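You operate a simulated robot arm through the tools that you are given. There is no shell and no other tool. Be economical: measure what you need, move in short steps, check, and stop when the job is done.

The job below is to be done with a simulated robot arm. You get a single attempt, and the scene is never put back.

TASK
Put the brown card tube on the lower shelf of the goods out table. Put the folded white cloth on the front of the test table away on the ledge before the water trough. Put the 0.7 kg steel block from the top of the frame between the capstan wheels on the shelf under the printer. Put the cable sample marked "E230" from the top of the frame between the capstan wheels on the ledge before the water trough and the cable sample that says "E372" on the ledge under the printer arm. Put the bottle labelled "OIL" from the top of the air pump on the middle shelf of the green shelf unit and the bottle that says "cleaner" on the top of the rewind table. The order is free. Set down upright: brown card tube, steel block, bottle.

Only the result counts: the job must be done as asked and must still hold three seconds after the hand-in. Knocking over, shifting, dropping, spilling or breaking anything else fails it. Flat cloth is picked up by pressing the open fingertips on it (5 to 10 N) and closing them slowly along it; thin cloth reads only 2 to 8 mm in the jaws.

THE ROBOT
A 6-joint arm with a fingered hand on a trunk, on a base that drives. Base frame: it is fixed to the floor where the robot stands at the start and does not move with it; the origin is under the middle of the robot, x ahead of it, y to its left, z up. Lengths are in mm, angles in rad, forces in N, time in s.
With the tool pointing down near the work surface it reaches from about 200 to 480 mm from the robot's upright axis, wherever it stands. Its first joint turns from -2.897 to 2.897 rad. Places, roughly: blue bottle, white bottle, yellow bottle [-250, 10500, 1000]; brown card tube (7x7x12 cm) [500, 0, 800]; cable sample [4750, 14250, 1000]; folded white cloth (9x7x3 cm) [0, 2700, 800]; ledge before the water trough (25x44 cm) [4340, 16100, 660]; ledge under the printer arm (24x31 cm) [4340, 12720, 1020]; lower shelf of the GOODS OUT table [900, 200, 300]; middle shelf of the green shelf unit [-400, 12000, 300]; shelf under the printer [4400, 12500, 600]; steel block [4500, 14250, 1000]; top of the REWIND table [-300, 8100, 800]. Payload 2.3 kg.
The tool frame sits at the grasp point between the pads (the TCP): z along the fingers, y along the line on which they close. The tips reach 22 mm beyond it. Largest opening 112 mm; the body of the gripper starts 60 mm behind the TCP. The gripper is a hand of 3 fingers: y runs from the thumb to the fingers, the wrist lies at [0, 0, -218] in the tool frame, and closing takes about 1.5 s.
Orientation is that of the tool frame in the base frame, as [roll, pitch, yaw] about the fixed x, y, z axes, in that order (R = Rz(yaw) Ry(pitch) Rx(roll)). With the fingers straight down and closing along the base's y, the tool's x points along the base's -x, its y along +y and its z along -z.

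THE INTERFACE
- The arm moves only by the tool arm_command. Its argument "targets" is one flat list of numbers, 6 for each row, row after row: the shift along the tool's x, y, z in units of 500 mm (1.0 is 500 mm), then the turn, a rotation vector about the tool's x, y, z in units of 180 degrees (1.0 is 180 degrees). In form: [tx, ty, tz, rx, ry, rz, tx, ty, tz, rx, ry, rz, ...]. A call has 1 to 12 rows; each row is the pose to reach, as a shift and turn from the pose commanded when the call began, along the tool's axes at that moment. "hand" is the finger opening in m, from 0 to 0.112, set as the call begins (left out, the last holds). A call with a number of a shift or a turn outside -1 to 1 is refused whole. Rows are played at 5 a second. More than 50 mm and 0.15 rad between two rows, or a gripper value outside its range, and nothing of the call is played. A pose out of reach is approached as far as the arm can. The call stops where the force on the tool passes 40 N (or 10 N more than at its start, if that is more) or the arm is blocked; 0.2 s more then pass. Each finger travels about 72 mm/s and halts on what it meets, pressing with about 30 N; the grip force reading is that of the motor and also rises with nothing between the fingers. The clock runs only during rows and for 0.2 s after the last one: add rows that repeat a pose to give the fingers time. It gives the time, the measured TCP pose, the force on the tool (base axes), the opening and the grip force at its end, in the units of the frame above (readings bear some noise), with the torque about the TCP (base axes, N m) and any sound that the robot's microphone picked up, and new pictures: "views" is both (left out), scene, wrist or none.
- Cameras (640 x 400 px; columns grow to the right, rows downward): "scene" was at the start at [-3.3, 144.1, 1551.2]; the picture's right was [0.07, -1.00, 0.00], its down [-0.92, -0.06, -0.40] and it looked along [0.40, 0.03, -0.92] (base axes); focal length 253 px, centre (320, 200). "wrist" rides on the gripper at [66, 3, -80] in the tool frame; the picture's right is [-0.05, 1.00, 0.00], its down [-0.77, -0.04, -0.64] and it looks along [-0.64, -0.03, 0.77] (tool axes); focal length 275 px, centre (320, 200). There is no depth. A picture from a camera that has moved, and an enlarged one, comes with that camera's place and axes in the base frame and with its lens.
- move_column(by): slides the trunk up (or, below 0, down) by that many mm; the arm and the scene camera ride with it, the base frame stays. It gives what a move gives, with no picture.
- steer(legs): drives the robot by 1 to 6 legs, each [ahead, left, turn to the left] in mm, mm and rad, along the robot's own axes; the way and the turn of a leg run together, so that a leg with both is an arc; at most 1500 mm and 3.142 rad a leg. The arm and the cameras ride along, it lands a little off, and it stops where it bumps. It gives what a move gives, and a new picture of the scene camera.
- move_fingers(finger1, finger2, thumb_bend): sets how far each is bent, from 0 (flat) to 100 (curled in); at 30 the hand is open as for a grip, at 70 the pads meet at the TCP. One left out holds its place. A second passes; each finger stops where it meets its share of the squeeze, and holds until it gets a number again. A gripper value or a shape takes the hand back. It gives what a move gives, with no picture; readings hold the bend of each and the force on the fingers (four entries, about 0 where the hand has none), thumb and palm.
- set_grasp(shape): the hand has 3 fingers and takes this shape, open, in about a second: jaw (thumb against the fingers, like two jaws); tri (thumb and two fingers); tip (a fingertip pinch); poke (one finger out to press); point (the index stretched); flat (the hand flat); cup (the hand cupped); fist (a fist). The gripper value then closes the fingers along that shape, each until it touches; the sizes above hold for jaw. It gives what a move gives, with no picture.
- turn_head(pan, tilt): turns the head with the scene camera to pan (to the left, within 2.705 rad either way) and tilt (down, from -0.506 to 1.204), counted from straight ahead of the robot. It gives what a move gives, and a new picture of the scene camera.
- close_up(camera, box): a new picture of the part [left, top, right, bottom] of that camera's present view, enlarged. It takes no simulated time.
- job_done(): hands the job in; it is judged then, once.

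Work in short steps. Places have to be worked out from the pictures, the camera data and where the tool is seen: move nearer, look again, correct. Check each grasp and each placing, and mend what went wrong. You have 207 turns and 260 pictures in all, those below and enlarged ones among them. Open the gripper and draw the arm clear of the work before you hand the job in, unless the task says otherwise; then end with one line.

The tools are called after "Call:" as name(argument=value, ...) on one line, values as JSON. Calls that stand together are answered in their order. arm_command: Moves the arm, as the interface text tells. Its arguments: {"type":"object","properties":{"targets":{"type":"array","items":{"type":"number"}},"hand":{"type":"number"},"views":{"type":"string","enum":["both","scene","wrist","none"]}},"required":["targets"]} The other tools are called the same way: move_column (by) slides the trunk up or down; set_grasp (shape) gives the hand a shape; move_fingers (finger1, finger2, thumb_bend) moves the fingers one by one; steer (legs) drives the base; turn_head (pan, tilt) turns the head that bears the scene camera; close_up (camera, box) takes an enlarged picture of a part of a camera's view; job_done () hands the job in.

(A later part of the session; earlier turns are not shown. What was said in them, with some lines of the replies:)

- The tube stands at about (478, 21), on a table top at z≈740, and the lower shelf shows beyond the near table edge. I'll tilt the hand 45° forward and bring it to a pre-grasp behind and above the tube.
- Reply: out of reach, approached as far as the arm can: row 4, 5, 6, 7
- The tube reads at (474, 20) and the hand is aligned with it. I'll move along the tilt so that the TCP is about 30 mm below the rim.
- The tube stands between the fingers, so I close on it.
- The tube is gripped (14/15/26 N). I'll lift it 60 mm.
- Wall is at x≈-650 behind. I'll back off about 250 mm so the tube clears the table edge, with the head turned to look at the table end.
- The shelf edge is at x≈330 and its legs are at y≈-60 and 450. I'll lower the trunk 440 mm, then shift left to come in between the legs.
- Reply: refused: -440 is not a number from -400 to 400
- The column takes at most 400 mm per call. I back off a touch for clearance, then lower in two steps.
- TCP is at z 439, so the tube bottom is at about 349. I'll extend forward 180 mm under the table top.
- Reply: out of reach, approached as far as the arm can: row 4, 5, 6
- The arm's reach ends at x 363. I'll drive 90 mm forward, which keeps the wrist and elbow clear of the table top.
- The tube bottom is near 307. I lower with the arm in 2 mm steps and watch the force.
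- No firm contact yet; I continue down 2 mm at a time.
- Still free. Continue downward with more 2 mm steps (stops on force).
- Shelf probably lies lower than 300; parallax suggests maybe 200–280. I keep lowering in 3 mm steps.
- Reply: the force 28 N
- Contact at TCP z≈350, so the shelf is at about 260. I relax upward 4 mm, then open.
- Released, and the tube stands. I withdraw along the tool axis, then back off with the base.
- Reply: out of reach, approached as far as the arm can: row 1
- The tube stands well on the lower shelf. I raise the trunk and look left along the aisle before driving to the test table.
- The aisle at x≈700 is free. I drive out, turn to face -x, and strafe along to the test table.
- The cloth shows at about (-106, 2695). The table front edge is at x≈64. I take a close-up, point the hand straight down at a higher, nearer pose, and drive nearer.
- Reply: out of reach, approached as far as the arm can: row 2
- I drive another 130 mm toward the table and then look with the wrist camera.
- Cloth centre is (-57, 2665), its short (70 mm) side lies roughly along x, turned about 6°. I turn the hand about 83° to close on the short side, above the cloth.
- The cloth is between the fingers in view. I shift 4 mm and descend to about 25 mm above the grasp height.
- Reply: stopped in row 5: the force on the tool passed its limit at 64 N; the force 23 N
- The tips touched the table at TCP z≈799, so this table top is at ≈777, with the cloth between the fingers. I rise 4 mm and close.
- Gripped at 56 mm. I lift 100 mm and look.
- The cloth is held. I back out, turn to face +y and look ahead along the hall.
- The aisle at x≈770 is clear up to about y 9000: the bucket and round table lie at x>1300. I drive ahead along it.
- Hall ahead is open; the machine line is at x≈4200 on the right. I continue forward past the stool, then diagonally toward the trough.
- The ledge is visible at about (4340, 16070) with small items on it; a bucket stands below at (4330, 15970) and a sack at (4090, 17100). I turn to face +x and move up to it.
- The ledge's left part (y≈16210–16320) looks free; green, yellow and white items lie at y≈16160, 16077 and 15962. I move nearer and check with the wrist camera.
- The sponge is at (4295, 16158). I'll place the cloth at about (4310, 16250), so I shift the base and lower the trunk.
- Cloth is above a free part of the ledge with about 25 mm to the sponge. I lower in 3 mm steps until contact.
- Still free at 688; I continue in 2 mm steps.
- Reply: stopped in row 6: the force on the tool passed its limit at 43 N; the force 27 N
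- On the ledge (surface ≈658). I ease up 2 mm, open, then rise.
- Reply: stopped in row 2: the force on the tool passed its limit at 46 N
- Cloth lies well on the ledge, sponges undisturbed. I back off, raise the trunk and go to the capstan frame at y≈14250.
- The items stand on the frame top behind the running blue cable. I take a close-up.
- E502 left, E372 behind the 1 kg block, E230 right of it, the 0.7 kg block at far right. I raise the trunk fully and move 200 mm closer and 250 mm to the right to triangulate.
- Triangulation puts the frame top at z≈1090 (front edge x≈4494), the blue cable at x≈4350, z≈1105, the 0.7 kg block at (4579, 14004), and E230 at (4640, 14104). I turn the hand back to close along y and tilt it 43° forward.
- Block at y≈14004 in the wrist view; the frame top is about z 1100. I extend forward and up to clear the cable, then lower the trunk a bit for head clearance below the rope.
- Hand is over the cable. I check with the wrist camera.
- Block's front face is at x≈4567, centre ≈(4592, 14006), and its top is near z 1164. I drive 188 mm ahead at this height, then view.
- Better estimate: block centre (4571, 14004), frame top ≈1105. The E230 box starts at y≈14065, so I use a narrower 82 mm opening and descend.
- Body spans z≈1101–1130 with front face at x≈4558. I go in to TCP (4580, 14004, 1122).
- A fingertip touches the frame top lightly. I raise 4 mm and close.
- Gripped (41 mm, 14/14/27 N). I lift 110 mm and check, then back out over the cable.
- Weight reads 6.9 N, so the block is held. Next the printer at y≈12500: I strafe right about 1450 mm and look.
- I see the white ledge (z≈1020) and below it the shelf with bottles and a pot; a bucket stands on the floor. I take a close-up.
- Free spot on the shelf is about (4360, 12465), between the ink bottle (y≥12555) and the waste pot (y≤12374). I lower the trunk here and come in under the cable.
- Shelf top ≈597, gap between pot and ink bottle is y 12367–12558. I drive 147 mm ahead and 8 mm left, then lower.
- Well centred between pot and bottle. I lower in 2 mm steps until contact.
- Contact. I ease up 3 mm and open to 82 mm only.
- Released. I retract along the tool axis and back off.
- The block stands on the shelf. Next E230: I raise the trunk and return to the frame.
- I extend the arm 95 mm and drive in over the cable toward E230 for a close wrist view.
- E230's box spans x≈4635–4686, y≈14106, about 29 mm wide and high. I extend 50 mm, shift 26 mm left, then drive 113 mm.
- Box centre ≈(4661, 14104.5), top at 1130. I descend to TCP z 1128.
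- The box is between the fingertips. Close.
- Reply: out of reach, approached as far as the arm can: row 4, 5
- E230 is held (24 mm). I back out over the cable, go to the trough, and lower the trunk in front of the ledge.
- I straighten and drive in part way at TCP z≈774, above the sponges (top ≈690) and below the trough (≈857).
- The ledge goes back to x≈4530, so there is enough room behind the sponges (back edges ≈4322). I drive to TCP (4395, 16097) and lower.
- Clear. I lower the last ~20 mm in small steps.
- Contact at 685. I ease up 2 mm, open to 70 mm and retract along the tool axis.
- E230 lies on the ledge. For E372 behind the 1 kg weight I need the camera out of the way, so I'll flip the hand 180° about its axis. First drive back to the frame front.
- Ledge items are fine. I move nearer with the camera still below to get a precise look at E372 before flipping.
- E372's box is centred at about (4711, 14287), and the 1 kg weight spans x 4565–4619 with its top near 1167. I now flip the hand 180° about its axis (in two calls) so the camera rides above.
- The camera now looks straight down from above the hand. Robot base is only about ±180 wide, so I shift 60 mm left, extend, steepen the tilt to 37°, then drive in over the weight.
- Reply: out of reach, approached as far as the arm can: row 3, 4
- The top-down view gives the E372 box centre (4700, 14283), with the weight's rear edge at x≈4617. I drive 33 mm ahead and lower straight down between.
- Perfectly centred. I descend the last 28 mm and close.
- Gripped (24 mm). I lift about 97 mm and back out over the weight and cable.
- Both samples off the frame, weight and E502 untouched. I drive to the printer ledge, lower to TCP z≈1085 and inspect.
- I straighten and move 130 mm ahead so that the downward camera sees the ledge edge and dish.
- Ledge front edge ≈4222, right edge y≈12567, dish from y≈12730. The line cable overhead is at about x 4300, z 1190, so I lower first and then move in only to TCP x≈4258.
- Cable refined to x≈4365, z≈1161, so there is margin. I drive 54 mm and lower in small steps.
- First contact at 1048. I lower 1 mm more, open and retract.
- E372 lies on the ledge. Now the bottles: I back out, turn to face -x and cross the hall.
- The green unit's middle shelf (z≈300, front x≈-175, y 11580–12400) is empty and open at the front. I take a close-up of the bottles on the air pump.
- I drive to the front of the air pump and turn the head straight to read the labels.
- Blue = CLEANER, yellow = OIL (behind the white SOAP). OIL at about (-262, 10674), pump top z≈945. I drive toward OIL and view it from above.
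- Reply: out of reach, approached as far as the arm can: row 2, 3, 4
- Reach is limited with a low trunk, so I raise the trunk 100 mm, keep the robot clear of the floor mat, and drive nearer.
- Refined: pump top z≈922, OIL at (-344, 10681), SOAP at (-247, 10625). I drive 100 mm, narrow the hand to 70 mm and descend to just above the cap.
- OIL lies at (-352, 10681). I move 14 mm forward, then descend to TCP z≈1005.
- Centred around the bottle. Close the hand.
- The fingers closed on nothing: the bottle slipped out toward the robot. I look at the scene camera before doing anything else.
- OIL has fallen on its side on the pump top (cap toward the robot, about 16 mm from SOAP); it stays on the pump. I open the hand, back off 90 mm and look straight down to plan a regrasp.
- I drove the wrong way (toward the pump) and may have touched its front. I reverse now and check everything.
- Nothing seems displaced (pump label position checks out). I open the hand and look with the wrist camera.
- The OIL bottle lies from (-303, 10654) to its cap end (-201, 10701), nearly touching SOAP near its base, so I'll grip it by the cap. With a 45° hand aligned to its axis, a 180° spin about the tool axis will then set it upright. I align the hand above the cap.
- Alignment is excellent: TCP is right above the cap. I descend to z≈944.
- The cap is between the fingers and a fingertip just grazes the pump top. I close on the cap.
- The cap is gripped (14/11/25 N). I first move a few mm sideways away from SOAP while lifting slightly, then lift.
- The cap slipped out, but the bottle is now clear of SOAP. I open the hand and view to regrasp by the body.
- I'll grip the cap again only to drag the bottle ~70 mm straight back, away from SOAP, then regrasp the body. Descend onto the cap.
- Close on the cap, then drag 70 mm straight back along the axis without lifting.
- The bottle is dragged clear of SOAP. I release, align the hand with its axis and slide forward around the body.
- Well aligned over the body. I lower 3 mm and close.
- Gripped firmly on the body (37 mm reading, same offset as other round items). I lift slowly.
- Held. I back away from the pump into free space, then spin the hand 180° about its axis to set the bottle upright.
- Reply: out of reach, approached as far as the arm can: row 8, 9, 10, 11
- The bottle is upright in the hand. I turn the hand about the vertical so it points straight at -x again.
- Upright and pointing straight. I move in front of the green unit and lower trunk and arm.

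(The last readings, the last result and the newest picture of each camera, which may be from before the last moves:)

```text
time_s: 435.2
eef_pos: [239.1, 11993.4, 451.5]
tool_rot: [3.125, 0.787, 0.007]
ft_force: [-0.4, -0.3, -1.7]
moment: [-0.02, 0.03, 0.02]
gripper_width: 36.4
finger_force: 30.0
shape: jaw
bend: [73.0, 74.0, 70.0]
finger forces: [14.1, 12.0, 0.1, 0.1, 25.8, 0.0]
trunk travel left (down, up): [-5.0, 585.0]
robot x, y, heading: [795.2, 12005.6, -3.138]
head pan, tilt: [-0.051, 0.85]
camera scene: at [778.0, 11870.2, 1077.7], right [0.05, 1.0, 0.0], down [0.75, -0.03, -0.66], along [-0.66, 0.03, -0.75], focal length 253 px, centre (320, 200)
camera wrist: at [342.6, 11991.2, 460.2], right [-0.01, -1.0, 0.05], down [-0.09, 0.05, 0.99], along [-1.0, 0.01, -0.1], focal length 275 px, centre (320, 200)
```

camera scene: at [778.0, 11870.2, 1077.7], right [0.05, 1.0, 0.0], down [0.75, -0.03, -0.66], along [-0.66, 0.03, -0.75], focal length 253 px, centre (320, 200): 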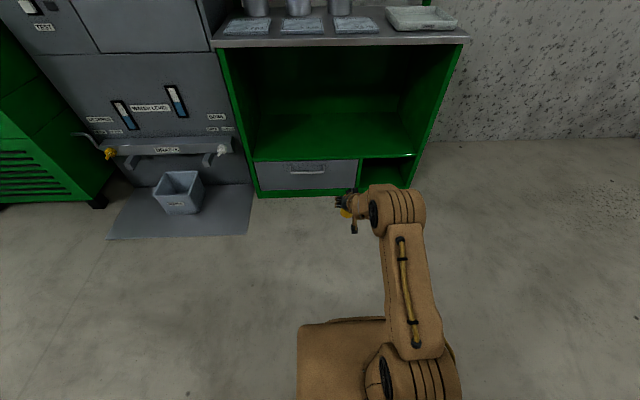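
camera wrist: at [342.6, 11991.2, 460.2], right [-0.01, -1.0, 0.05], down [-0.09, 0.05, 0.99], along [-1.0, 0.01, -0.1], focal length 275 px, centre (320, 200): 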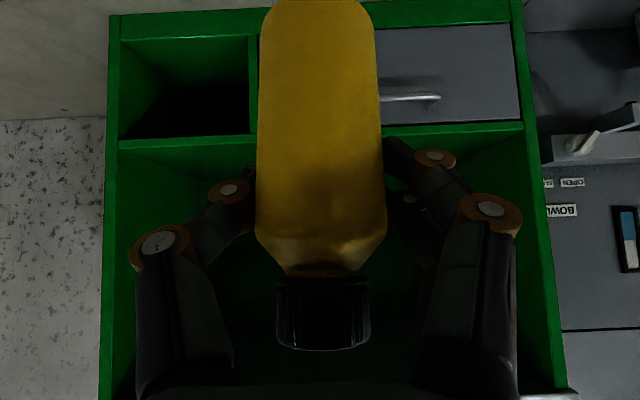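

Shelf front edge reads z≈300 at x≈-175. I drive 500 mm ahead with the bottle bottom at about 379.

Call:
steer(legs=[[500, 0, 0]])

Call:
arm_command(targets=[0.02, 0, 0.02, 0, 0, 0, 0.04, 0, 0.04, 0, 0, 0, 0.06, 0, 0.06, 0, 0, 0, 0.075, 0, 0.075, 0, 0, 0, 0.075, 0, 0.075, 0, 0, 0], views="wrist")

```text
time_s: 438.2
eef_pos: [-271.5, 11997.6, 451.8]
tool_rot: [3.124, 0.786, -0.002]
ft_force: [-0.3, -0.5, -1.4]
moment: [-0.01, 0.02, 0.02]
gripper_width: 36.4
finger_force: 30.0
shape: jaw
bend: [73.0, 74.0, 70.0]
finger forces: [14.2, 12.0, 0.0, 0.1, 25.7, 0.1]
trunk travel left (down, up): [-5.0, 585.0]
robot x, y, heading: [290.0, 12009.0, 3.138]
head pan, tilt: [-0.051, 0.85]
camera scene: at [266.1, 11870.5, 1077.7], right [0.06, 1.0, 0.0], down [0.75, -0.04, -0.66], along [-0.66, 0.04, -0.75], focal length 253 px, centre (320, 200)
```

scene: 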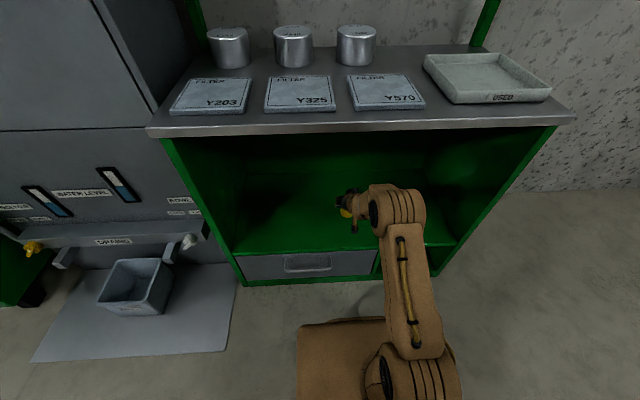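

```text
time_s: 439.4
eef_pos: [-272.6, 11997.5, 398.5]
tool_rot: [3.125, 0.787, -0.002]
ft_force: [-0.4, -0.4, -1.5]
moment: [0.02, 0.03, 0.01]
gripper_width: 36.1
finger_force: 30.1
shape: jaw
bend: [73.0, 74.0, 70.0]
finger forces: [14.3, 12.0, 0.0, 0.0, 25.7, 0.1]
trunk travel left (down, up): [-5.0, 585.0]
robot x, y, heading: [286.2, 12006.2, 3.131]
head pan, tilt: [-0.051, 0.85]
camera wrist: at [-167.8, 11995.1, 407.7], right [-0.02, -1.0, 0.05], down [-0.09, 0.05, 0.99], along [-1.0, 0.02, -0.1], focal length 275 px, centre (320, 200)
```

wrist: 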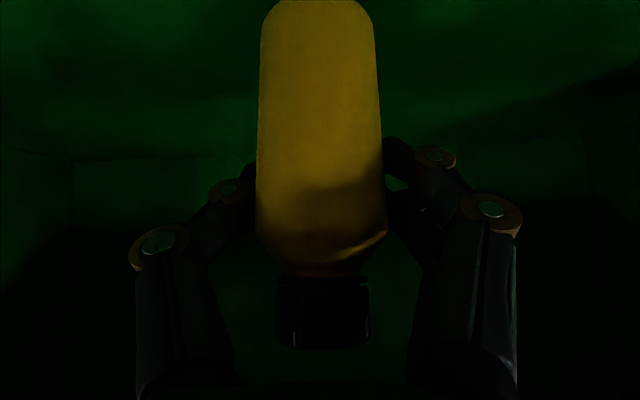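

I lower in small steps toward the shelf until contact.

Call:
arm_command(targets=[0.006, 0, 0.006, 0, 0, 0, 0.012, 0, 0.012, 0, 0, 0, 0.0155, 0, 0.0155, 0, 0, 0, 0.0183, 0, 0.0183, 0, 0, 0, 0.0211, 0, 0.0211, 0, 0, 0, 0.0239, 0, 0.0239, 0, 0, 0, 0.0267, 0, 0.0267, 0, 0, 0, 0.0295, 0, 0.0295, 0, 0, 0, 0.0323, 0, 0.0323, 0, 0, 0, 0.0351, 0, 0.0351, 0, 0, 0], views="none")

```text
time_s: 441.6
eef_pos: [-271.7, 11997.8, 373.3]
tool_rot: [3.126, 0.788, -0.001]
ft_force: [0.5, 0.3, -1.4]
moment: [0.0, 0.0, 0.04]
gripper_width: 36.1
finger_force: 30.2
shape: jaw
bend: [73.0, 74.0, 70.0]
finger forces: [14.3, 12.1, 0.1, 0.1, 25.6, 0.0]
trunk travel left (down, up): [-5.0, 585.0]
robot x, y, heading: [287.9, 12007.0, 3.138]
head pan, tilt: [-0.051, 0.85]
```

Call:
arm_command(targets=[0.0028, 0, 0.0028, 0, 0, 0, 0.0056, 0, 0.0056, 0, 0, 0, 0.0084, 0, 0.0084, 0, 0, 0, 0.0112, 0, 0.0112, 0, 0, 0, 0.014, 0, 0.014, 0, 0, 0, 0.0168, 0, 0.0168, 0, 0, 0], views="wrist")

```text
time_s: 443.0
eef_pos: [-272.7, 11996.8, 362.9]
tool_rot: [3.125, 0.79, 0.0]
ft_force: [-3.0, -0.9, 6.9]
moment: [0.03, 0.06, 0.05]
gripper_width: 36.5
finger_force: 30.4
shape: jaw
bend: [73.0, 74.0, 70.0]
finger forces: [15.0, 13.9, 0.0, 0.0, 27.0, 0.0]
trunk travel left (down, up): [-5.0, 585.0]
robot x, y, heading: [289.3, 12007.8, 3.136]
head pan, tilt: [-0.051, 0.85]
camera wrist: at [-168.4, 11994.9, 372.3], right [-0.02, -1.0, 0.05], down [-0.09, 0.05, 0.99], along [-1.0, 0.02, -0.09], focal length 275 px, centre (320, 200)
```

wrist: 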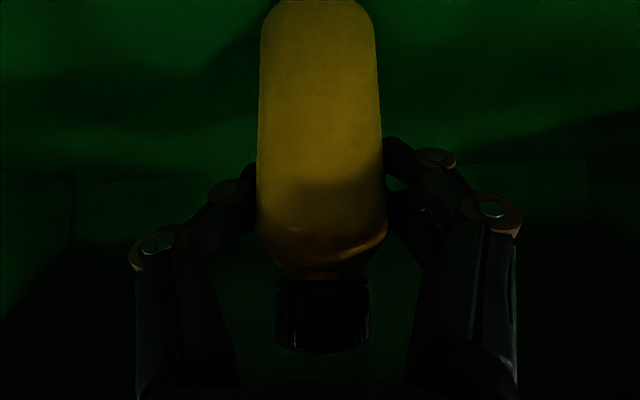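

Contact with about 8 N. I open to 80 mm and check before withdrawing.

Call:
arm_command(targets=[0, 0, 0, 0, 0, 0, 0, 0, 0, 0, 0, 0, 0, 0, 0, 0, 0, 0, 0, 0, 0, 0, 0, 0, 0, 0, 0, 0, 0, 0], hand=0.085, views="wrist")

```text
time_s: 444.2
eef_pos: [-272.7, 11996.8, 361.1]
tool_rot: [3.125, 0.788, -0.003]
ft_force: [-0.3, -0.2, 0.2]
moment: [0.02, 0.02, -0.03]
gripper_width: 84.7
finger_force: 0.1
shape: jaw
bend: [63.0, 63.0, 59.0]
finger forces: [0.0, 0.0, 0.0, 0.1, 0.0, 0.0]
trunk travel left (down, up): [-5.0, 585.0]
robot x, y, heading: [288.4, 12006.9, 3.135]
head pan, tilt: [-0.051, 0.85]
camera wrist: at [-167.8, 11994.9, 371.3], right [-0.02, -1.0, 0.05], down [-0.09, 0.05, 0.99], along [-1.0, 0.02, -0.1], focal length 275 px, centre (320, 200)
```

wrist: 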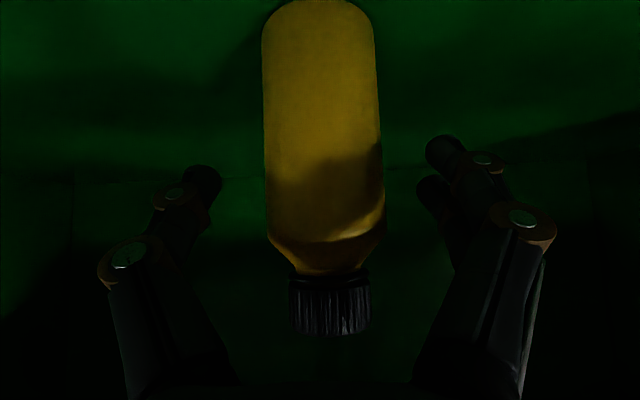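

The bottle stands on its own. I withdraw along the tool axis, then back off.

Call:
arm_command(targets=[0, 0, -0.04, 0, 0, 0, 0, 0, -0.1, 0, 0, 0, 0, 0, -0.16, 0, 0, 0, 0, 0, -0.22, 0, 0, 0, 0, 0, -0.22, 0, 0, 0], views="none")

Call:
steer(legs=[[-500, 0, 0]])

Call:
close_up(camera="scene", box=[200, 40, 480, 215])

```text
time_s: 445.4
eef_pos: [-194.5, 11998.7, 439.8]
tool_rot: [3.125, 0.786, -0.002]
ft_force: [0.0, 0.3, -0.1]
moment: [0.01, -0.04, -0.01]
gripper_width: 84.2
finger_force: 0.1
shape: jaw
bend: [63.0, 63.0, 59.0]
finger forces: [0.0, 0.0, 0.0, 0.0, 0.0, 0.0]
trunk travel left (down, up): [-5.0, 585.0]
robot x, y, heading: [290.0, 12004.8, 3.138]
head pan, tilt: [-0.051, 0.85]
```

```text
time_s: 448.3
eef_pos: [304.4, 11994.3, 441.0]
tool_rot: [3.123, 0.785, 0.005]
ft_force: [-0.5, 0.2, 0.7]
moment: [0.02, 0.01, 0.0]
gripper_width: 84.6
finger_force: 0.1
shape: jaw
bend: [63.0, 63.0, 59.0]
finger forces: [0.0, 0.0, 0.1, 0.0, 0.0, 0.1]
trunk travel left (down, up): [-5.0, 585.0]
robot x, y, heading: [784.6, 12007.0, -3.146]
head pan, tilt: [-0.051, 0.85]
camera scene: at [766.8, 11869.3, 1077.7], right [0.05, 1.0, 0.0], down [0.75, -0.04, -0.66], along [-0.66, 0.03, -0.75], focal length 253 px, centre (320, 200)
```

scene: 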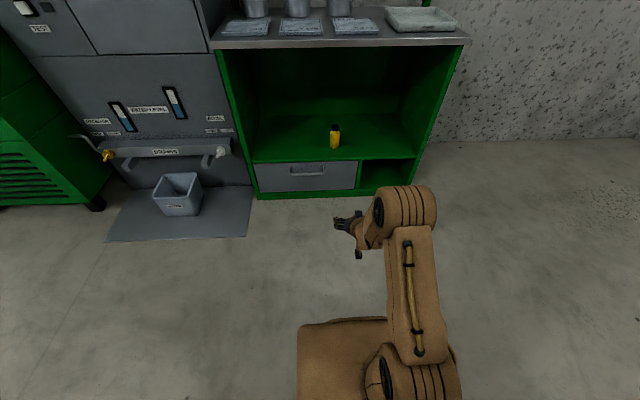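

```text
2.29 times, centred on (340, 128) of scene
camera zoom: at [766.8, 11869.3, 1077.7], right [0.05, 1.0, 0.0], down [0.75, -0.04, -0.66], along [-0.66, 0.03, -0.75], focal length 578 px, centre (274, 366)
```

zoom: 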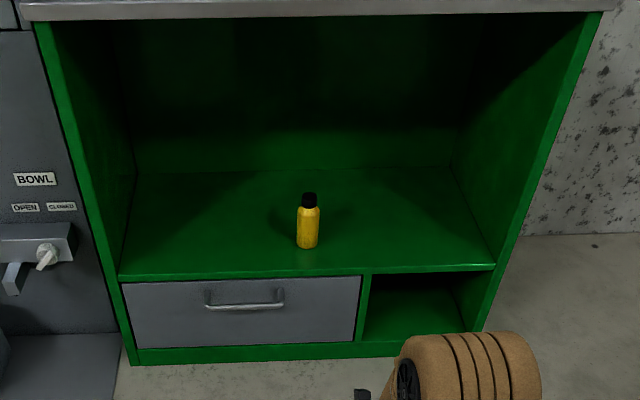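

OIL stands on the middle shelf. Now CLEANER: I raise the trunk and arm and go back to the air pump.

Call:
move_column(by=400)

Call:
move_column(by=100)

Call:
arm_command(targets=[-0.06, 0, -0.06, 0, 0, 0, -0.12, 0, -0.12, 0, 0, 0, -0.18, 0, -0.18, 0, 0, 0, -0.24, 0, -0.24, 0, 0, 0, -0.24, 0, -0.24, 0, 0, 0], views="none")

Call:
steer(legs=[[0, 780, 0], [0, 790, 0]])

```text
time_s: 452.2
eef_pos: [304.4, 11995.8, 840.2]
tool_rot: [3.125, 0.788, 0.003]
ft_force: [-0.3, 1.1, 0.2]
moment: [0.06, -0.03, -0.01]
gripper_width: 84.8
finger_force: 0.0
shape: jaw
bend: [63.0, 63.0, 59.0]
finger forces: [0.1, 0.1, 0.1, 0.1, 0.0, 0.0]
trunk travel left (down, up): [-405.0, 185.0]
robot x, y, heading: [784.1, 12008.2, -3.142]
head pan, tilt: [-0.051, 0.85]
```

```text
time_s: 453.5
eef_pos: [304.2, 11994.9, 939.6]
tool_rot: [3.125, 0.787, 0.003]
ft_force: [-0.1, 0.6, -0.1]
moment: [0.01, 0.0, 0.03]
gripper_width: 84.3
finger_force: 0.1
shape: jaw
bend: [63.0, 63.0, 59.0]
finger forces: [0.1, 0.0, 0.1, 0.1, 0.0, 0.0]
trunk travel left (down, up): [-505.0, 85.0]
robot x, y, heading: [785.5, 12006.4, -3.137]
head pan, tilt: [-0.051, 0.85]
```

```text
time_s: 454.7
eef_pos: [304.3, 11995.9, 1109.7]
tool_rot: [3.124, 0.788, 0.003]
ft_force: [-0.8, 0.4, 0.3]
moment: [-0.02, -0.06, -0.03]
gripper_width: 85.1
finger_force: 0.1
shape: jaw
bend: [63.0, 63.0, 59.0]
finger forces: [0.0, 0.1, 0.1, 0.1, 0.0, 0.1]
trunk travel left (down, up): [-505.0, 85.0]
robot x, y, heading: [787.3, 12005.9, -3.142]
head pan, tilt: [-0.051, 0.85]
```

```text
time_s: 462.7
eef_pos: [319.6, 10422.1, 1109.7]
tool_rot: [3.123, 0.787, 0.017]
ft_force: [-0.3, 0.7, -0.2]
moment: [-0.02, 0.01, 0.03]
gripper_width: 84.9
finger_force: 0.0
shape: jaw
bend: [63.0, 63.0, 59.0]
finger forces: [0.0, 0.0, 0.1, 0.0, 0.0, 0.0]
trunk travel left (down, up): [-505.0, 85.0]
robot x, y, heading: [798.6, 10436.1, -3.134]
head pan, tilt: [-0.051, 0.85]
camera scene: at [783.5, 10299.4, 1577.6], right [0.04, 1.0, 0.0], down [0.75, -0.03, -0.66], along [-0.66, 0.03, -0.75], focal length 253 px, centre (320, 200)
```

scene: 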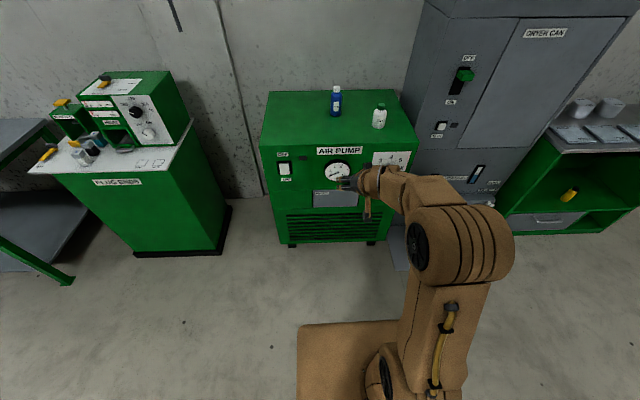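

CLEANER is ahead. I drive 390 mm closer and view with the wrist camera.

Call:
steer(legs=[[390, 0, 0]])

Call:
arm_command(targets=[0, 0, 0, 0, 0, 0], views="wrist")

```text
time_s: 465.2
eef_pos: [-72.0, 10418.5, 1110.3]
tool_rot: [3.124, 0.787, 0.014]
ft_force: [-0.4, -0.6, -0.3]
moment: [0.01, 0.0, -0.01]
gripper_width: 84.9
finger_force: 0.0
shape: jaw
bend: [63.0, 63.0, 59.0]
finger forces: [0.0, 0.1, 0.1, 0.1, 0.0, 0.1]
trunk travel left (down, up): [-505.0, 85.0]
robot x, y, heading: [411.5, 10433.8, -3.13]
head pan, tilt: [-0.051, 0.85]
camera scene: at [391.1, 10295.7, 1577.7], right [0.04, 1.0, 0.0], down [0.75, -0.03, -0.66], along [-0.66, 0.03, -0.75], focal length 253 px, centre (320, 200)
```

scene: 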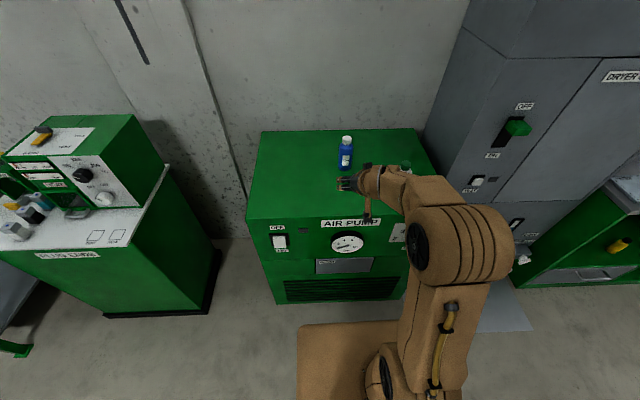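

```text
time_s: 465.6
eef_pos: [-71.4, 10419.1, 1110.8]
tool_rot: [3.125, 0.784, 0.012]
ft_force: [-0.3, -0.1, -0.9]
moment: [0.0, -0.03, 0.0]
gripper_width: 84.8
finger_force: 0.0
shape: jaw
bend: [63.0, 63.0, 59.0]
finger forces: [0.0, 0.0, 0.0, 0.0, 0.0, 0.1]
trunk travel left (down, up): [-505.0, 85.0]
robot x, y, heading: [408.1, 10433.8, -3.131]
head pan, tilt: [-0.051, 0.85]
camera wrist: at [31.6, 10417.3, 1118.9], right [-0.01, -1.0, 0.05], down [-0.09, 0.05, 0.99], along [-1.0, 0.0, -0.1], focal length 275 px, centre (320, 200)
```

wrist: 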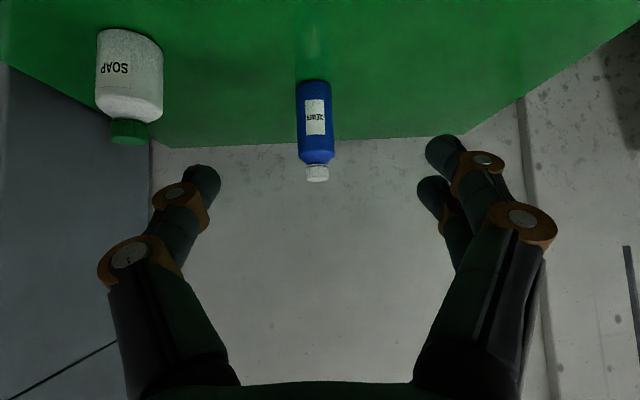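

CLEANER stands at (-352, 10418). I bring the hand to z≈981, extend 100 mm, then drive so the fingers straddle it.

Call:
arm_command(targets=[0.06, 0, 0.06, 0, 0, 0, 0.12, 0, 0.12, 0, 0, 0, 0.182, 0, 0.182, 0, 0, 0, 0.112, 0, 0.252, 0, 0, 0, 0.041, 0, 0.324, 0, 0, 0, 0.041, 0, 0.324, 0, 0, 0], hand=0.09, views="wrist")

```text
refused: row 5 steps farther than a row can; nothing moved
```

Call:
arm_command(targets=[0.06, 0, 0.06, 0, 0, 0, 0.12, 0, 0.12, 0, 0, 0, 0.182, 0, 0.182, 0, 0, 0, 0.135, 0, 0.229, 0, 0, 0, 0.088, 0, 0.277, 0, 0, 0, 0.041, 0, 0.324, 0, 0, 0, 0.041, 0, 0.324, 0, 0, 0], hand=0.09, views="wrist")

```text
time_s: 467.2
eef_pos: [-173.8, 10414.0, 981.5]
tool_rot: [3.122, 0.788, 0.013]
ft_force: [-1.3, 1.3, -0.6]
moment: [0.0, -0.01, 0.03]
gripper_width: 89.8
finger_force: 0.0
shape: jaw
bend: [59.0, 59.0, 55.0]
finger forces: [0.1, 0.0, 0.0, 0.0, 0.0, 0.0]
trunk travel left (down, up): [-505.0, 85.0]
robot x, y, heading: [411.1, 10433.1, -3.131]
head pan, tilt: [-0.051, 0.85]
camera wrist: at [-69.2, 10412.5, 990.4], right [-0.01, -1.0, 0.05], down [-0.09, 0.05, 0.99], along [-1.0, 0.0, -0.1], focal length 275 px, centre (320, 200)
```

wrist: 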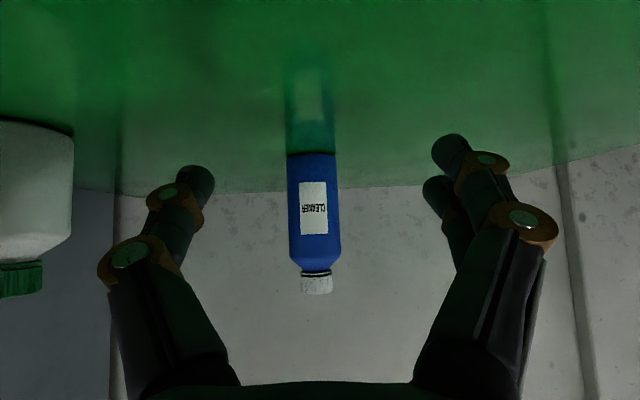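

I drive 173 mm so that the TCP reaches the bottle centre.

Call:
steer(legs=[[173, -4, 0]])

Call:
arm_command(targets=[0, 0, 0, 0, 0, 0], views="wrist")

```text
time_s: 468.7
eef_pos: [-346.6, 10414.0, 981.2]
tool_rot: [3.125, 0.787, 0.015]
ft_force: [-0.5, 0.9, -0.1]
moment: [0.06, -0.03, 0.04]
gripper_width: 89.8
finger_force: 0.0
shape: jaw
bend: [59.0, 59.0, 55.0]
finger forces: [0.0, 0.0, 0.0, 0.0, 0.0, 0.0]
trunk travel left (down, up): [-505.0, 85.0]
robot x, y, heading: [238.6, 10437.6, -3.131]
head pan, tilt: [-0.051, 0.85]
camera scene: at [218.4, 10297.8, 1577.7], right [0.04, 1.0, 0.0], down [0.75, -0.03, -0.66], along [-0.66, 0.03, -0.75], focal length 253 px, centre (320, 200)
```

scene: 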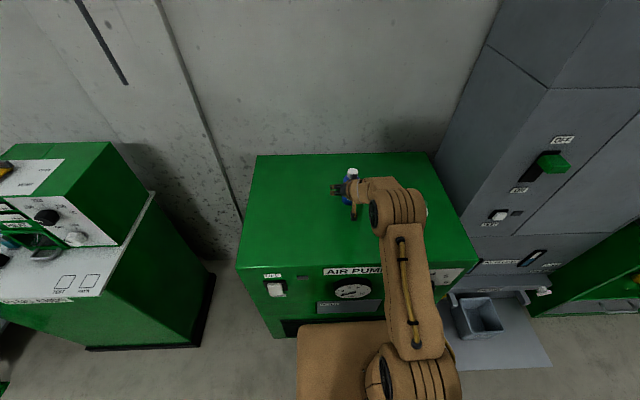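

```text
time_s: 469.1
eef_pos: [-346.0, 10414.9, 981.5]
tool_rot: [3.125, 0.788, 0.012]
ft_force: [0.8, 0.6, 0.7]
moment: [0.04, 0.02, 0.0]
gripper_width: 89.8
finger_force: 0.1
shape: jaw
bend: [59.0, 59.0, 55.0]
finger forces: [0.0, 0.0, 0.1, 0.0, 0.1, 0.0]
trunk travel left (down, up): [-505.0, 85.0]
robot x, y, heading: [239.3, 10434.8, -3.129]
head pan, tilt: [-0.051, 0.85]
camera wrist: at [-241.7, 10413.9, 990.3], right [-0.01, -1.0, 0.05], down [-0.09, 0.05, 0.99], along [-1.0, 0.0, -0.1], focal length 275 px, centre (320, 200)
```

wrist: 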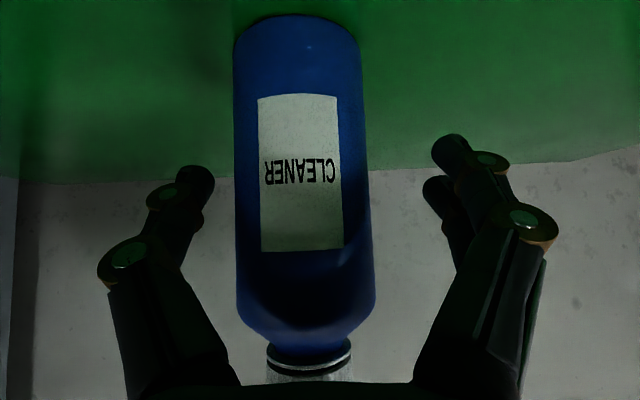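

The bottle is 6 mm to the left of centre; I shift 6 mm and close.

Call:
arm_command(targets=[0, -0.006, 0, 0, 0, 0, 0, -0.012, 0, 0, 0, 0, 0, -0.012, 0, 0, 0, 0], views="none")

Call:
arm_command(targets=[0, 0, 0, 0, 0, 0, 0, 0, 0, 0, 0, 0, 0, 0, 0, 0, 0, 0, 0, 0, 0, 0, 0, 0, 0, 0, 0, 0, 0, 0, 0, 0, 0, 0, 0, 0, 0, 0, 0, 0, 0, 0], hand=0.035, views="wrist")

```text
time_s: 469.9
eef_pos: [-346.4, 10420.5, 981.4]
tool_rot: [3.127, 0.788, 0.017]
ft_force: [0.8, 0.3, 0.6]
moment: [0.01, -0.01, 0.01]
gripper_width: 89.6
finger_force: 0.0
shape: jaw
bend: [59.0, 59.0, 55.0]
finger forces: [0.1, 0.0, 0.1, 0.0, 0.0, 0.1]
trunk travel left (down, up): [-505.0, 85.0]
robot x, y, heading: [236.5, 10435.2, -3.129]
head pan, tilt: [-0.051, 0.85]
```

```text
time_s: 471.5
eef_pos: [-345.6, 10421.6, 980.5]
tool_rot: [3.127, 0.79, 0.016]
ft_force: [-0.4, 0.8, 0.7]
moment: [-0.02, -0.04, 0.02]
gripper_width: 42.8
finger_force: 30.2
shape: jaw
bend: [74.0, 74.0, 70.0]
finger forces: [14.0, 13.3, 0.0, 0.1, 27.3, 0.0]
trunk travel left (down, up): [-505.0, 85.0]
robot x, y, heading: [237.7, 10437.3, -3.135]
head pan, tilt: [-0.051, 0.85]
camera wrist: at [-242.2, 10419.4, 989.5], right [-0.01, -1.0, 0.04], down [-0.09, 0.04, 0.99], along [-1.0, 0.0, -0.09], focal length 275 px, centre (320, 200)
```

wrist: 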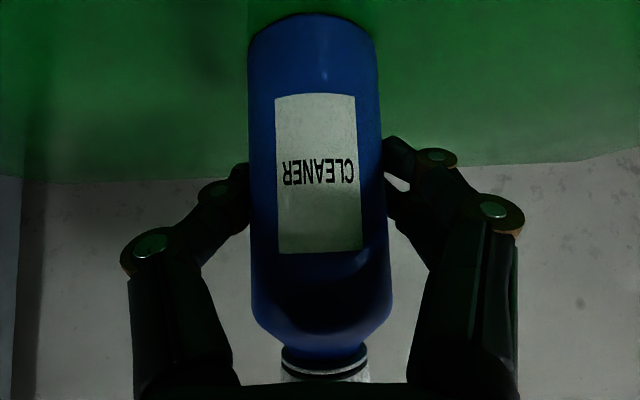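

Gripped (14/13/27 N). I lift 100 mm and reverse away from the pump.

Call:
arm_command(targets=[-0.015, 0, -0.015, 0, 0, 0, -0.05, 0, -0.05, 0, 0, 0, -0.1, 0, -0.1, 0, 0, 0, -0.1414, 0, -0.1414, 0, 0, 0, -0.1414, 0, -0.1414, 0, 0, 0], views="wrist")

Call:
steer(legs=[[-560, 0, 0]])

Call:
turn_head(pan=0.9, tilt=0.35)

```text
time_s: 472.7
eef_pos: [-346.0, 10421.5, 1081.4]
tool_rot: [3.126, 0.788, 0.016]
ft_force: [-0.7, -0.4, -2.2]
moment: [0.01, 0.0, 0.02]
gripper_width: 42.4
finger_force: 30.3
shape: jaw
bend: [74.0, 74.0, 70.0]
finger forces: [13.9, 12.6, 0.1, 0.0, 27.2, 0.0]
out of reach, approached as far as the arm can: row 1, 2
trunk travel left (down, up): [-505.0, 85.0]
robot x, y, heading: [235.2, 10435.0, -3.13]
head pan, tilt: [-0.051, 0.85]
camera wrist: at [-242.2, 10420.5, 1090.4], right [-0.01, -1.0, 0.05], down [-0.1, 0.05, 0.99], along [-1.0, 0.0, -0.1], focal length 275 px, centre (320, 200)
```

wrist: 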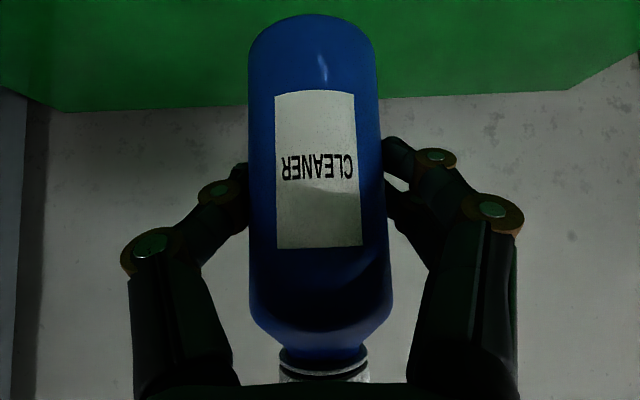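

```text
time_s: 476.0
eef_pos: [234.5, 10427.8, 1081.1]
tool_rot: [3.123, 0.787, 0.017]
ft_force: [-0.5, -0.7, -1.3]
moment: [-0.02, 0.02, 0.01]
gripper_width: 42.3
finger_force: 30.7
shape: jaw
bend: [74.0, 74.0, 70.0]
finger forces: [13.9, 12.4, 0.0, 0.0, 27.2, 0.0]
trunk travel left (down, up): [-505.0, 85.0]
robot x, y, heading: [820.4, 10441.6, -3.129]
head pan, tilt: [-0.051, 0.85]
camera scene: at [800.1, 10305.3, 1577.7], right [0.04, 1.0, 0.0], down [0.75, -0.03, -0.66], along [-0.66, 0.02, -0.75], focal length 253 px, centre (320, 200)
```

scene: 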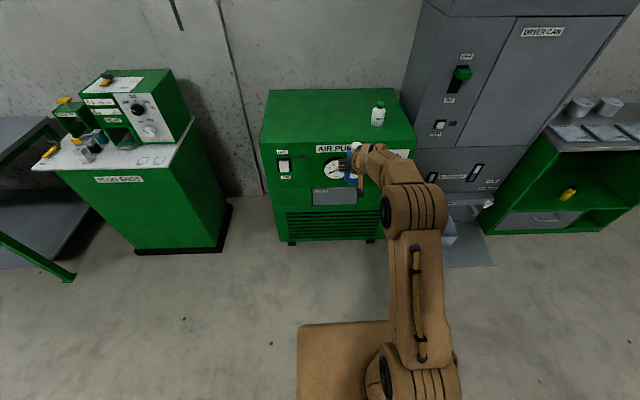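

```text
time_s: 477.2
eef_pos: [232.9, 10426.6, 1080.8]
tool_rot: [3.122, 0.788, 0.018]
ft_force: [-0.2, -0.9, -2.6]
moment: [0.01, 0.0, -0.04]
gripper_width: 42.5
finger_force: 30.2
shape: jaw
bend: [74.0, 74.0, 70.0]
finger forces: [13.9, 12.5, 0.0, 0.0, 27.2, 0.0]
trunk travel left (down, up): [-505.0, 85.0]
robot x, y, heading: [819.9, 10440.2, -3.128]
head pan, tilt: [0.901, 0.351]
camera scene: at [820.9, 10228.7, 1621.3], right [-0.79, 0.61, 0.0], down [0.21, 0.27, -0.94], along [-0.57, -0.74, -0.34], focal length 253 px, centre (320, 200)
```

scene: 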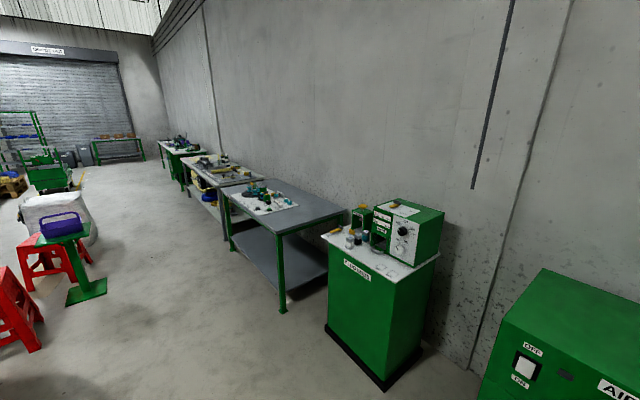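

The REWIND table lies at y≈7480–8770 with a free near end. I strafe there (y≈8480) and look.

Call:
steer(legs=[[0, 980, -0.013], [0, 980, 0]])

Call:
turn_head(pan=0.0, tilt=0.6)

```text
time_s: 486.8
eef_pos: [259.1, 8511.8, 1081.4]
tool_rot: [3.126, 0.786, 0.014]
ft_force: [-0.8, 0.2, -1.9]
moment: [0.02, -0.03, 0.01]
gripper_width: 42.3
finger_force: 30.0
shape: jaw
bend: [74.0, 74.0, 70.0]
finger forces: [14.0, 12.5, 0.1, 0.0, 27.1, 0.0]
trunk travel left (down, up): [-505.0, 85.0]
robot x, y, heading: [838.7, 8525.1, -3.131]
head pan, tilt: [0.901, 0.351]
camera scene: at [845.2, 8310.0, 1621.3], right [-0.79, 0.61, 0.0], down [0.21, 0.27, -0.94], along [-0.58, -0.74, -0.34], focal length 253 px, centre (320, 200)
```

scene: 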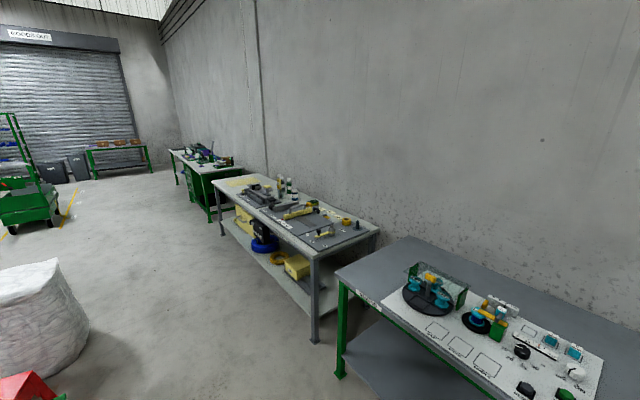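

```text
time_s: 488.0
eef_pos: [258.4, 8511.6, 1080.2]
tool_rot: [3.124, 0.787, 0.012]
ft_force: [0.4, -0.5, -2.6]
moment: [-0.01, 0.01, 0.0]
gripper_width: 42.0
finger_force: 30.0
shape: jaw
bend: [74.0, 74.0, 70.0]
finger forces: [14.0, 12.6, 0.0, 0.1, 27.3, 0.0]
trunk travel left (down, up): [-505.0, 85.0]
robot x, y, heading: [845.5, 8524.2, -3.128]
head pan, tilt: [0.0, 0.6]
camera scene: at [813.9, 8382.9, 1598.6], right [-0.01, 1.0, 0.0], down [0.56, 0.01, -0.83], along [-0.82, -0.01, -0.56], focal length 253 px, centre (320, 200)
```

scene: 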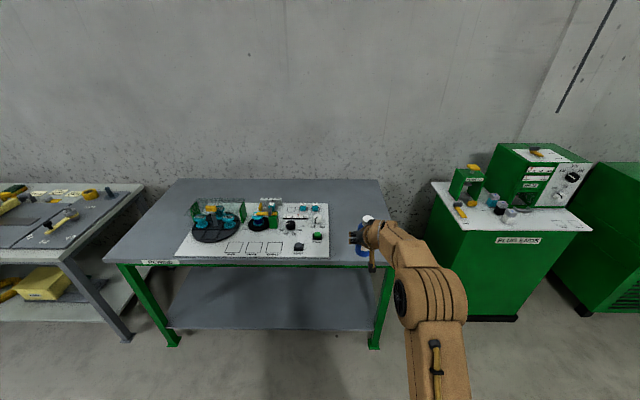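

Right part of the REWIND table (y≈8430–8650) is free. I drive 320 mm ahead so the bottle is over it.

Call:
steer(legs=[[325, -10, -0.012]])

Call:
arm_command(targets=[0, 0, 0, 0, 0, 0], views="wrist")

```text
time_s: 490.2
eef_pos: [-68.0, 8530.8, 1080.1]
tool_rot: [3.123, 0.784, -0.004]
ft_force: [-1.0, -0.3, -2.3]
moment: [0.02, -0.03, 0.03]
gripper_width: 42.3
finger_force: 30.2
shape: jaw
bend: [74.0, 74.0, 70.0]
finger forces: [13.8, 12.6, 0.1, 0.0, 27.2, 0.0]
trunk travel left (down, up): [-505.0, 85.0]
robot x, y, heading: [516.3, 8536.5, 3.126]
head pan, tilt: [0.0, 0.6]
camera scene: at [483.4, 8392.8, 1598.5], right [0.01, 1.0, 0.0], down [0.57, 0.0, -0.82], along [-0.82, 0.01, -0.57], focal length 253 px, centre (320, 200)
```

scene: 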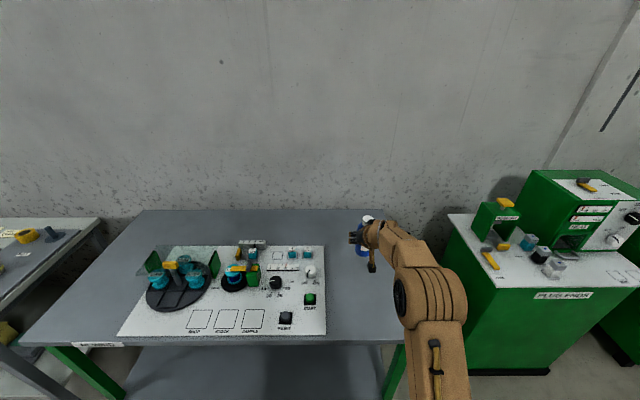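

```text
time_s: 490.6
eef_pos: [-67.7, 8530.1, 1081.1]
tool_rot: [3.124, 0.786, -0.004]
ft_force: [-0.4, -0.2, -1.4]
moment: [0.03, 0.01, 0.04]
gripper_width: 42.5
finger_force: 29.8
shape: jaw
bend: [74.0, 74.0, 70.0]
finger forces: [13.9, 12.6, 0.0, 0.0, 27.2, 0.0]
trunk travel left (down, up): [-505.0, 85.0]
robot x, y, heading: [516.1, 8533.8, 3.137]
head pan, tilt: [0.0, 0.6]
camera wrist: at [35.6, 8527.9, 1089.8], right [-0.02, -1.0, 0.04], down [-0.1, 0.05, 0.99], along [-1.0, 0.02, -0.1], focal length 275 px, centre (320, 200)
```

wrist: 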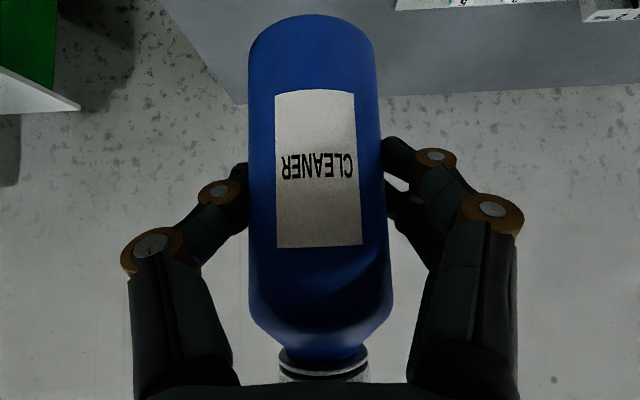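

Table top is at z≈754, front edge x≈69. I lower the trunk 225 mm, then approach contact with the arm.

Call:
move_column(by=-225)

Call:
arm_command(targets=[0.0113, 0, 0.0113, 0, 0, 0, 0.0226, 0, 0.0226, 0, 0, 0, 0.0283, 0, 0.0283, 0, 0, 0, 0.0325, 0, 0.0325, 0, 0, 0, 0.0353, 0, 0.0353, 0, 0, 0, 0.0381, 0, 0.0381, 0, 0, 0, 0.041, 0, 0.041, 0, 0, 0, 0.0438, 0, 0.0438, 0, 0, 0, 0.0466, 0, 0.0466, 0, 0, 0, 0.0495, 0, 0.0495, 0, 0, 0], views="wrist")

```text
time_s: 492.9
eef_pos: [-67.4, 8530.4, 856.2]
tool_rot: [3.124, 0.788, -0.004]
ft_force: [0.3, 0.9, -1.9]
moment: [0.01, 0.03, 0.0]
gripper_width: 42.2
finger_force: 30.2
shape: jaw
bend: [74.0, 74.0, 70.0]
finger forces: [14.1, 12.5, 0.1, 0.0, 27.3, 0.1]
trunk travel left (down, up): [-280.0, 310.0]
robot x, y, heading: [514.1, 8536.5, 3.131]
head pan, tilt: [0.0, 0.6]
```

```text
time_s: 494.2
eef_pos: [-68.5, 8530.6, 837.7]
tool_rot: [3.127, 0.808, 0.002]
ft_force: [3.5, -0.4, 18.4]
moment: [-0.01, 0.07, 0.02]
gripper_width: 42.9
finger_force: 30.1
shape: jaw
bend: [74.0, 74.0, 70.0]
finger forces: [17.3, 14.6, 0.1, 0.0, 31.4, 0.1]
trunk travel left (down, up): [-280.0, 310.0]
robot x, y, heading: [511.0, 8535.3, 3.133]
head pan, tilt: [0.0, 0.6]
stopped in row 6: the force on the tool passed its limit at 42 N (the readings are from after the stop); the commanded pose is now the measured one
camera wrist: at [34.9, 8527.8, 845.6], right [-0.02, -1.0, 0.04], down [-0.07, 0.04, 1.0], along [-1.0, 0.02, -0.07], focal length 275 px, centre (320, 200)
```

wrist: 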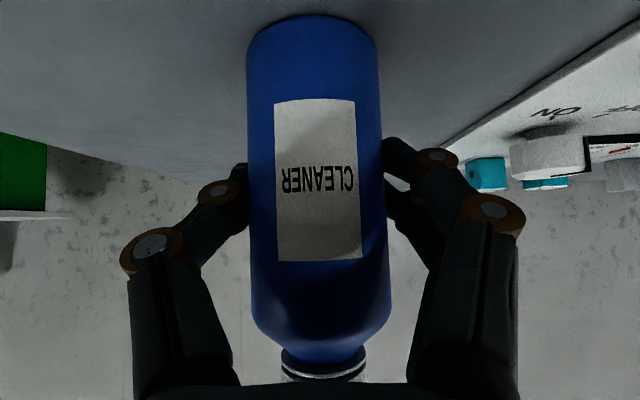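

Contact at TCP 838 (table ≈778), a bit firm. I raise 4 mm and restore the tilt by 0.02 rad.

Call:
arm_command(targets=[-0.0057, 0, -0.0057, 0, 0.0064, 0, -0.0057, 0, -0.0057, 0, 0.0064, 0, -0.0028, 0, -0.0028, 0, 0.0064, 0], views="wrist")

```text
time_s: 495.1
eef_pos: [-68.6, 8530.6, 839.9]
tool_rot: [3.129, 0.783, 0.002]
ft_force: [-2.3, 0.1, 14.0]
moment: [0.03, 0.11, 0.03]
gripper_width: 42.6
finger_force: 30.1
shape: jaw
bend: [74.0, 74.0, 70.0]
finger forces: [16.4, 14.9, 0.0, 0.0, 31.5, 0.0]
trunk travel left (down, up): [-280.0, 310.0]
robot x, y, heading: [514.9, 8532.5, 3.138]
head pan, tilt: [0.0, 0.6]
camera wrist: at [34.2, 8527.8, 848.7], right [-0.02, -1.0, 0.04], down [-0.1, 0.04, 0.99], along [-0.99, 0.02, -0.1], focal length 275 px, centre (320, 200)
```

wrist: 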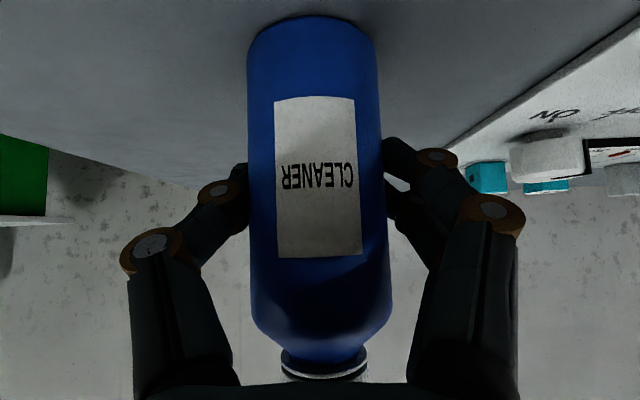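

Still resting with light pressure. I ease up 2 mm and open.

Call:
arm_command(targets=[-0.0028, 0, -0.0028, 0, 0, 0, -0.0028, 0, -0.0028, 0, 0, 0], views="none")

Call:
arm_command(targets=[0, 0, 0, 0, 0, 0, 0, 0, 0, 0, 0, 0, 0, 0, 0, 0, 0, 0, 0, 0, 0, 0, 0, 0, 0, 0, 0, 0, 0, 0], hand=0.095, views="wrist")

```text
time_s: 495.6
eef_pos: [-68.6, 8530.5, 838.9]
tool_rot: [3.127, 0.778, 0.0]
ft_force: [0.3, 0.5, 7.0]
moment: [0.06, 0.06, 0.01]
gripper_width: 42.7
finger_force: 30.6
shape: jaw
bend: [74.0, 74.0, 70.0]
finger forces: [16.4, 14.3, 0.0, 0.0, 31.2, 0.1]
trunk travel left (down, up): [-280.0, 310.0]
robot x, y, heading: [514.4, 8536.1, 3.133]
head pan, tilt: [0.0, 0.6]
```

```text
time_s: 496.9
eef_pos: [-71.0, 8531.3, 839.8]
tool_rot: [3.128, 0.778, 0.0]
ft_force: [0.0, 0.9, 0.3]
moment: [0.04, 0.0, 0.02]
gripper_width: 94.9
finger_force: 0.1
shape: jaw
bend: [55.0, 55.0, 50.0]
finger forces: [0.1, 0.0, 0.0, 0.1, 0.1, 0.0]
trunk travel left (down, up): [-280.0, 310.0]
robot x, y, heading: [513.8, 8530.6, 3.133]
head pan, tilt: [0.0, 0.6]
camera wrist: at [33.1, 8527.6, 849.2], right [-0.02, -1.0, 0.04], down [-0.1, 0.04, 0.99], along [-0.99, 0.02, -0.1], focal length 275 px, centre (320, 200)
```

wrist: 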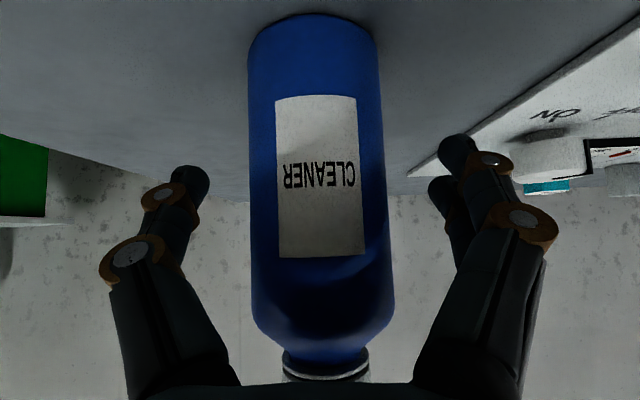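

Bottle stands freely. I withdraw along the tool axis and back away.

Call:
arm_command(targets=[0, 0, -0.02, 0, 0, 0, 0, 0, -0.06, 0, 0, 0, 0, 0, -0.12, 0, 0, 0, 0, 0, -0.2, 0, 0, 0, 0, 0, -0.26, 0, 0, 0, 0, 0, -0.26, 0, 0, 0], views="wrist")

Call:
steer(legs=[[-350, 0, 0]])

```text
time_s: 498.2
eef_pos: [20.8, 8532.9, 931.2]
tool_rot: [3.129, 0.78, 0.0]
ft_force: [-0.1, 0.2, -0.7]
moment: [0.0, -0.01, 0.02]
gripper_width: 95.0
finger_force: 0.0
shape: jaw
bend: [55.0, 55.0, 50.0]
finger forces: [0.0, 0.0, 0.0, 0.0, 0.0, 0.1]
trunk travel left (down, up): [-280.0, 310.0]
robot x, y, heading: [512.7, 8538.2, 3.133]
head pan, tilt: [0.0, 0.6]
camera wrist: at [124.7, 8530.1, 940.7], right [-0.02, -1.0, 0.04], down [-0.1, 0.04, 0.99], along [-0.99, 0.02, -0.1], focal length 275 px, centre (320, 200)
```

wrist: 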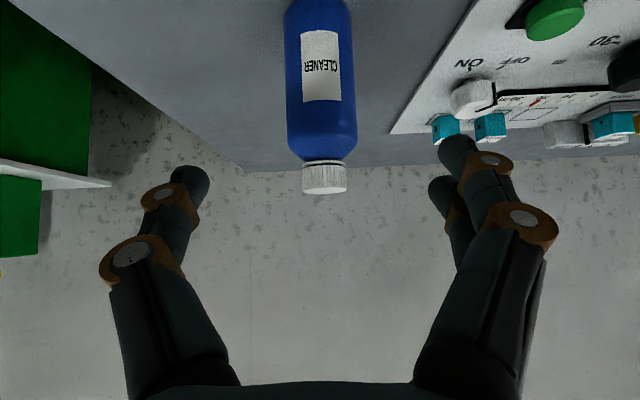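

```text
time_s: 500.5
eef_pos: [371.8, 8529.1, 929.4]
tool_rot: [3.129, 0.779, 0.003]
ft_force: [-0.1, -0.8, -0.5]
moment: [0.01, -0.02, -0.01]
gripper_width: 94.7
finger_force: 0.1
shape: jaw
bend: [55.0, 55.0, 50.0]
finger forces: [0.1, 0.0, 0.0, 0.1, 0.0, 0.1]
trunk travel left (down, up): [-280.0, 310.0]
robot x, y, heading: [868.7, 8535.2, 3.136]
head pan, tilt: [0.0, 0.6]
camera scene: at [836.2, 8390.8, 1373.6], right [0.0, 1.0, 0.0], down [0.56, 0.0, -0.83], along [-0.83, 0.0, -0.56], focal length 253 px, centre (320, 200)
```

scene: 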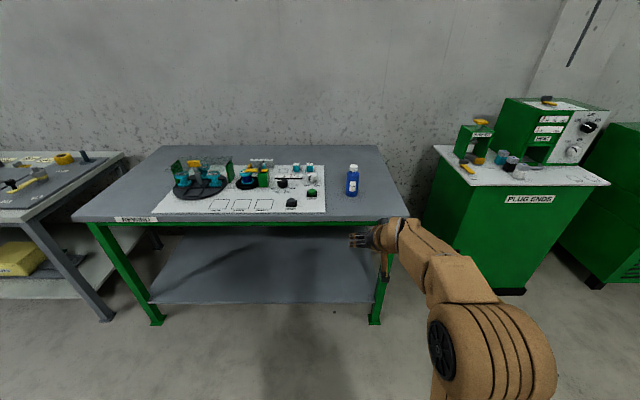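

CLEANER stands on the REWIND table. SOAP still stands where it was, to within measuring error, the hand is open and the arm is clear. I hand the job in.

Call:
job_done()

```text
The job is handed in.
```

All seven items were placed as asked and the job is handed in; the OIL bottle fell on its side on the pump top during pickup, but I set it upright on the middle shelf and saw nothing else knocked over or shifted.
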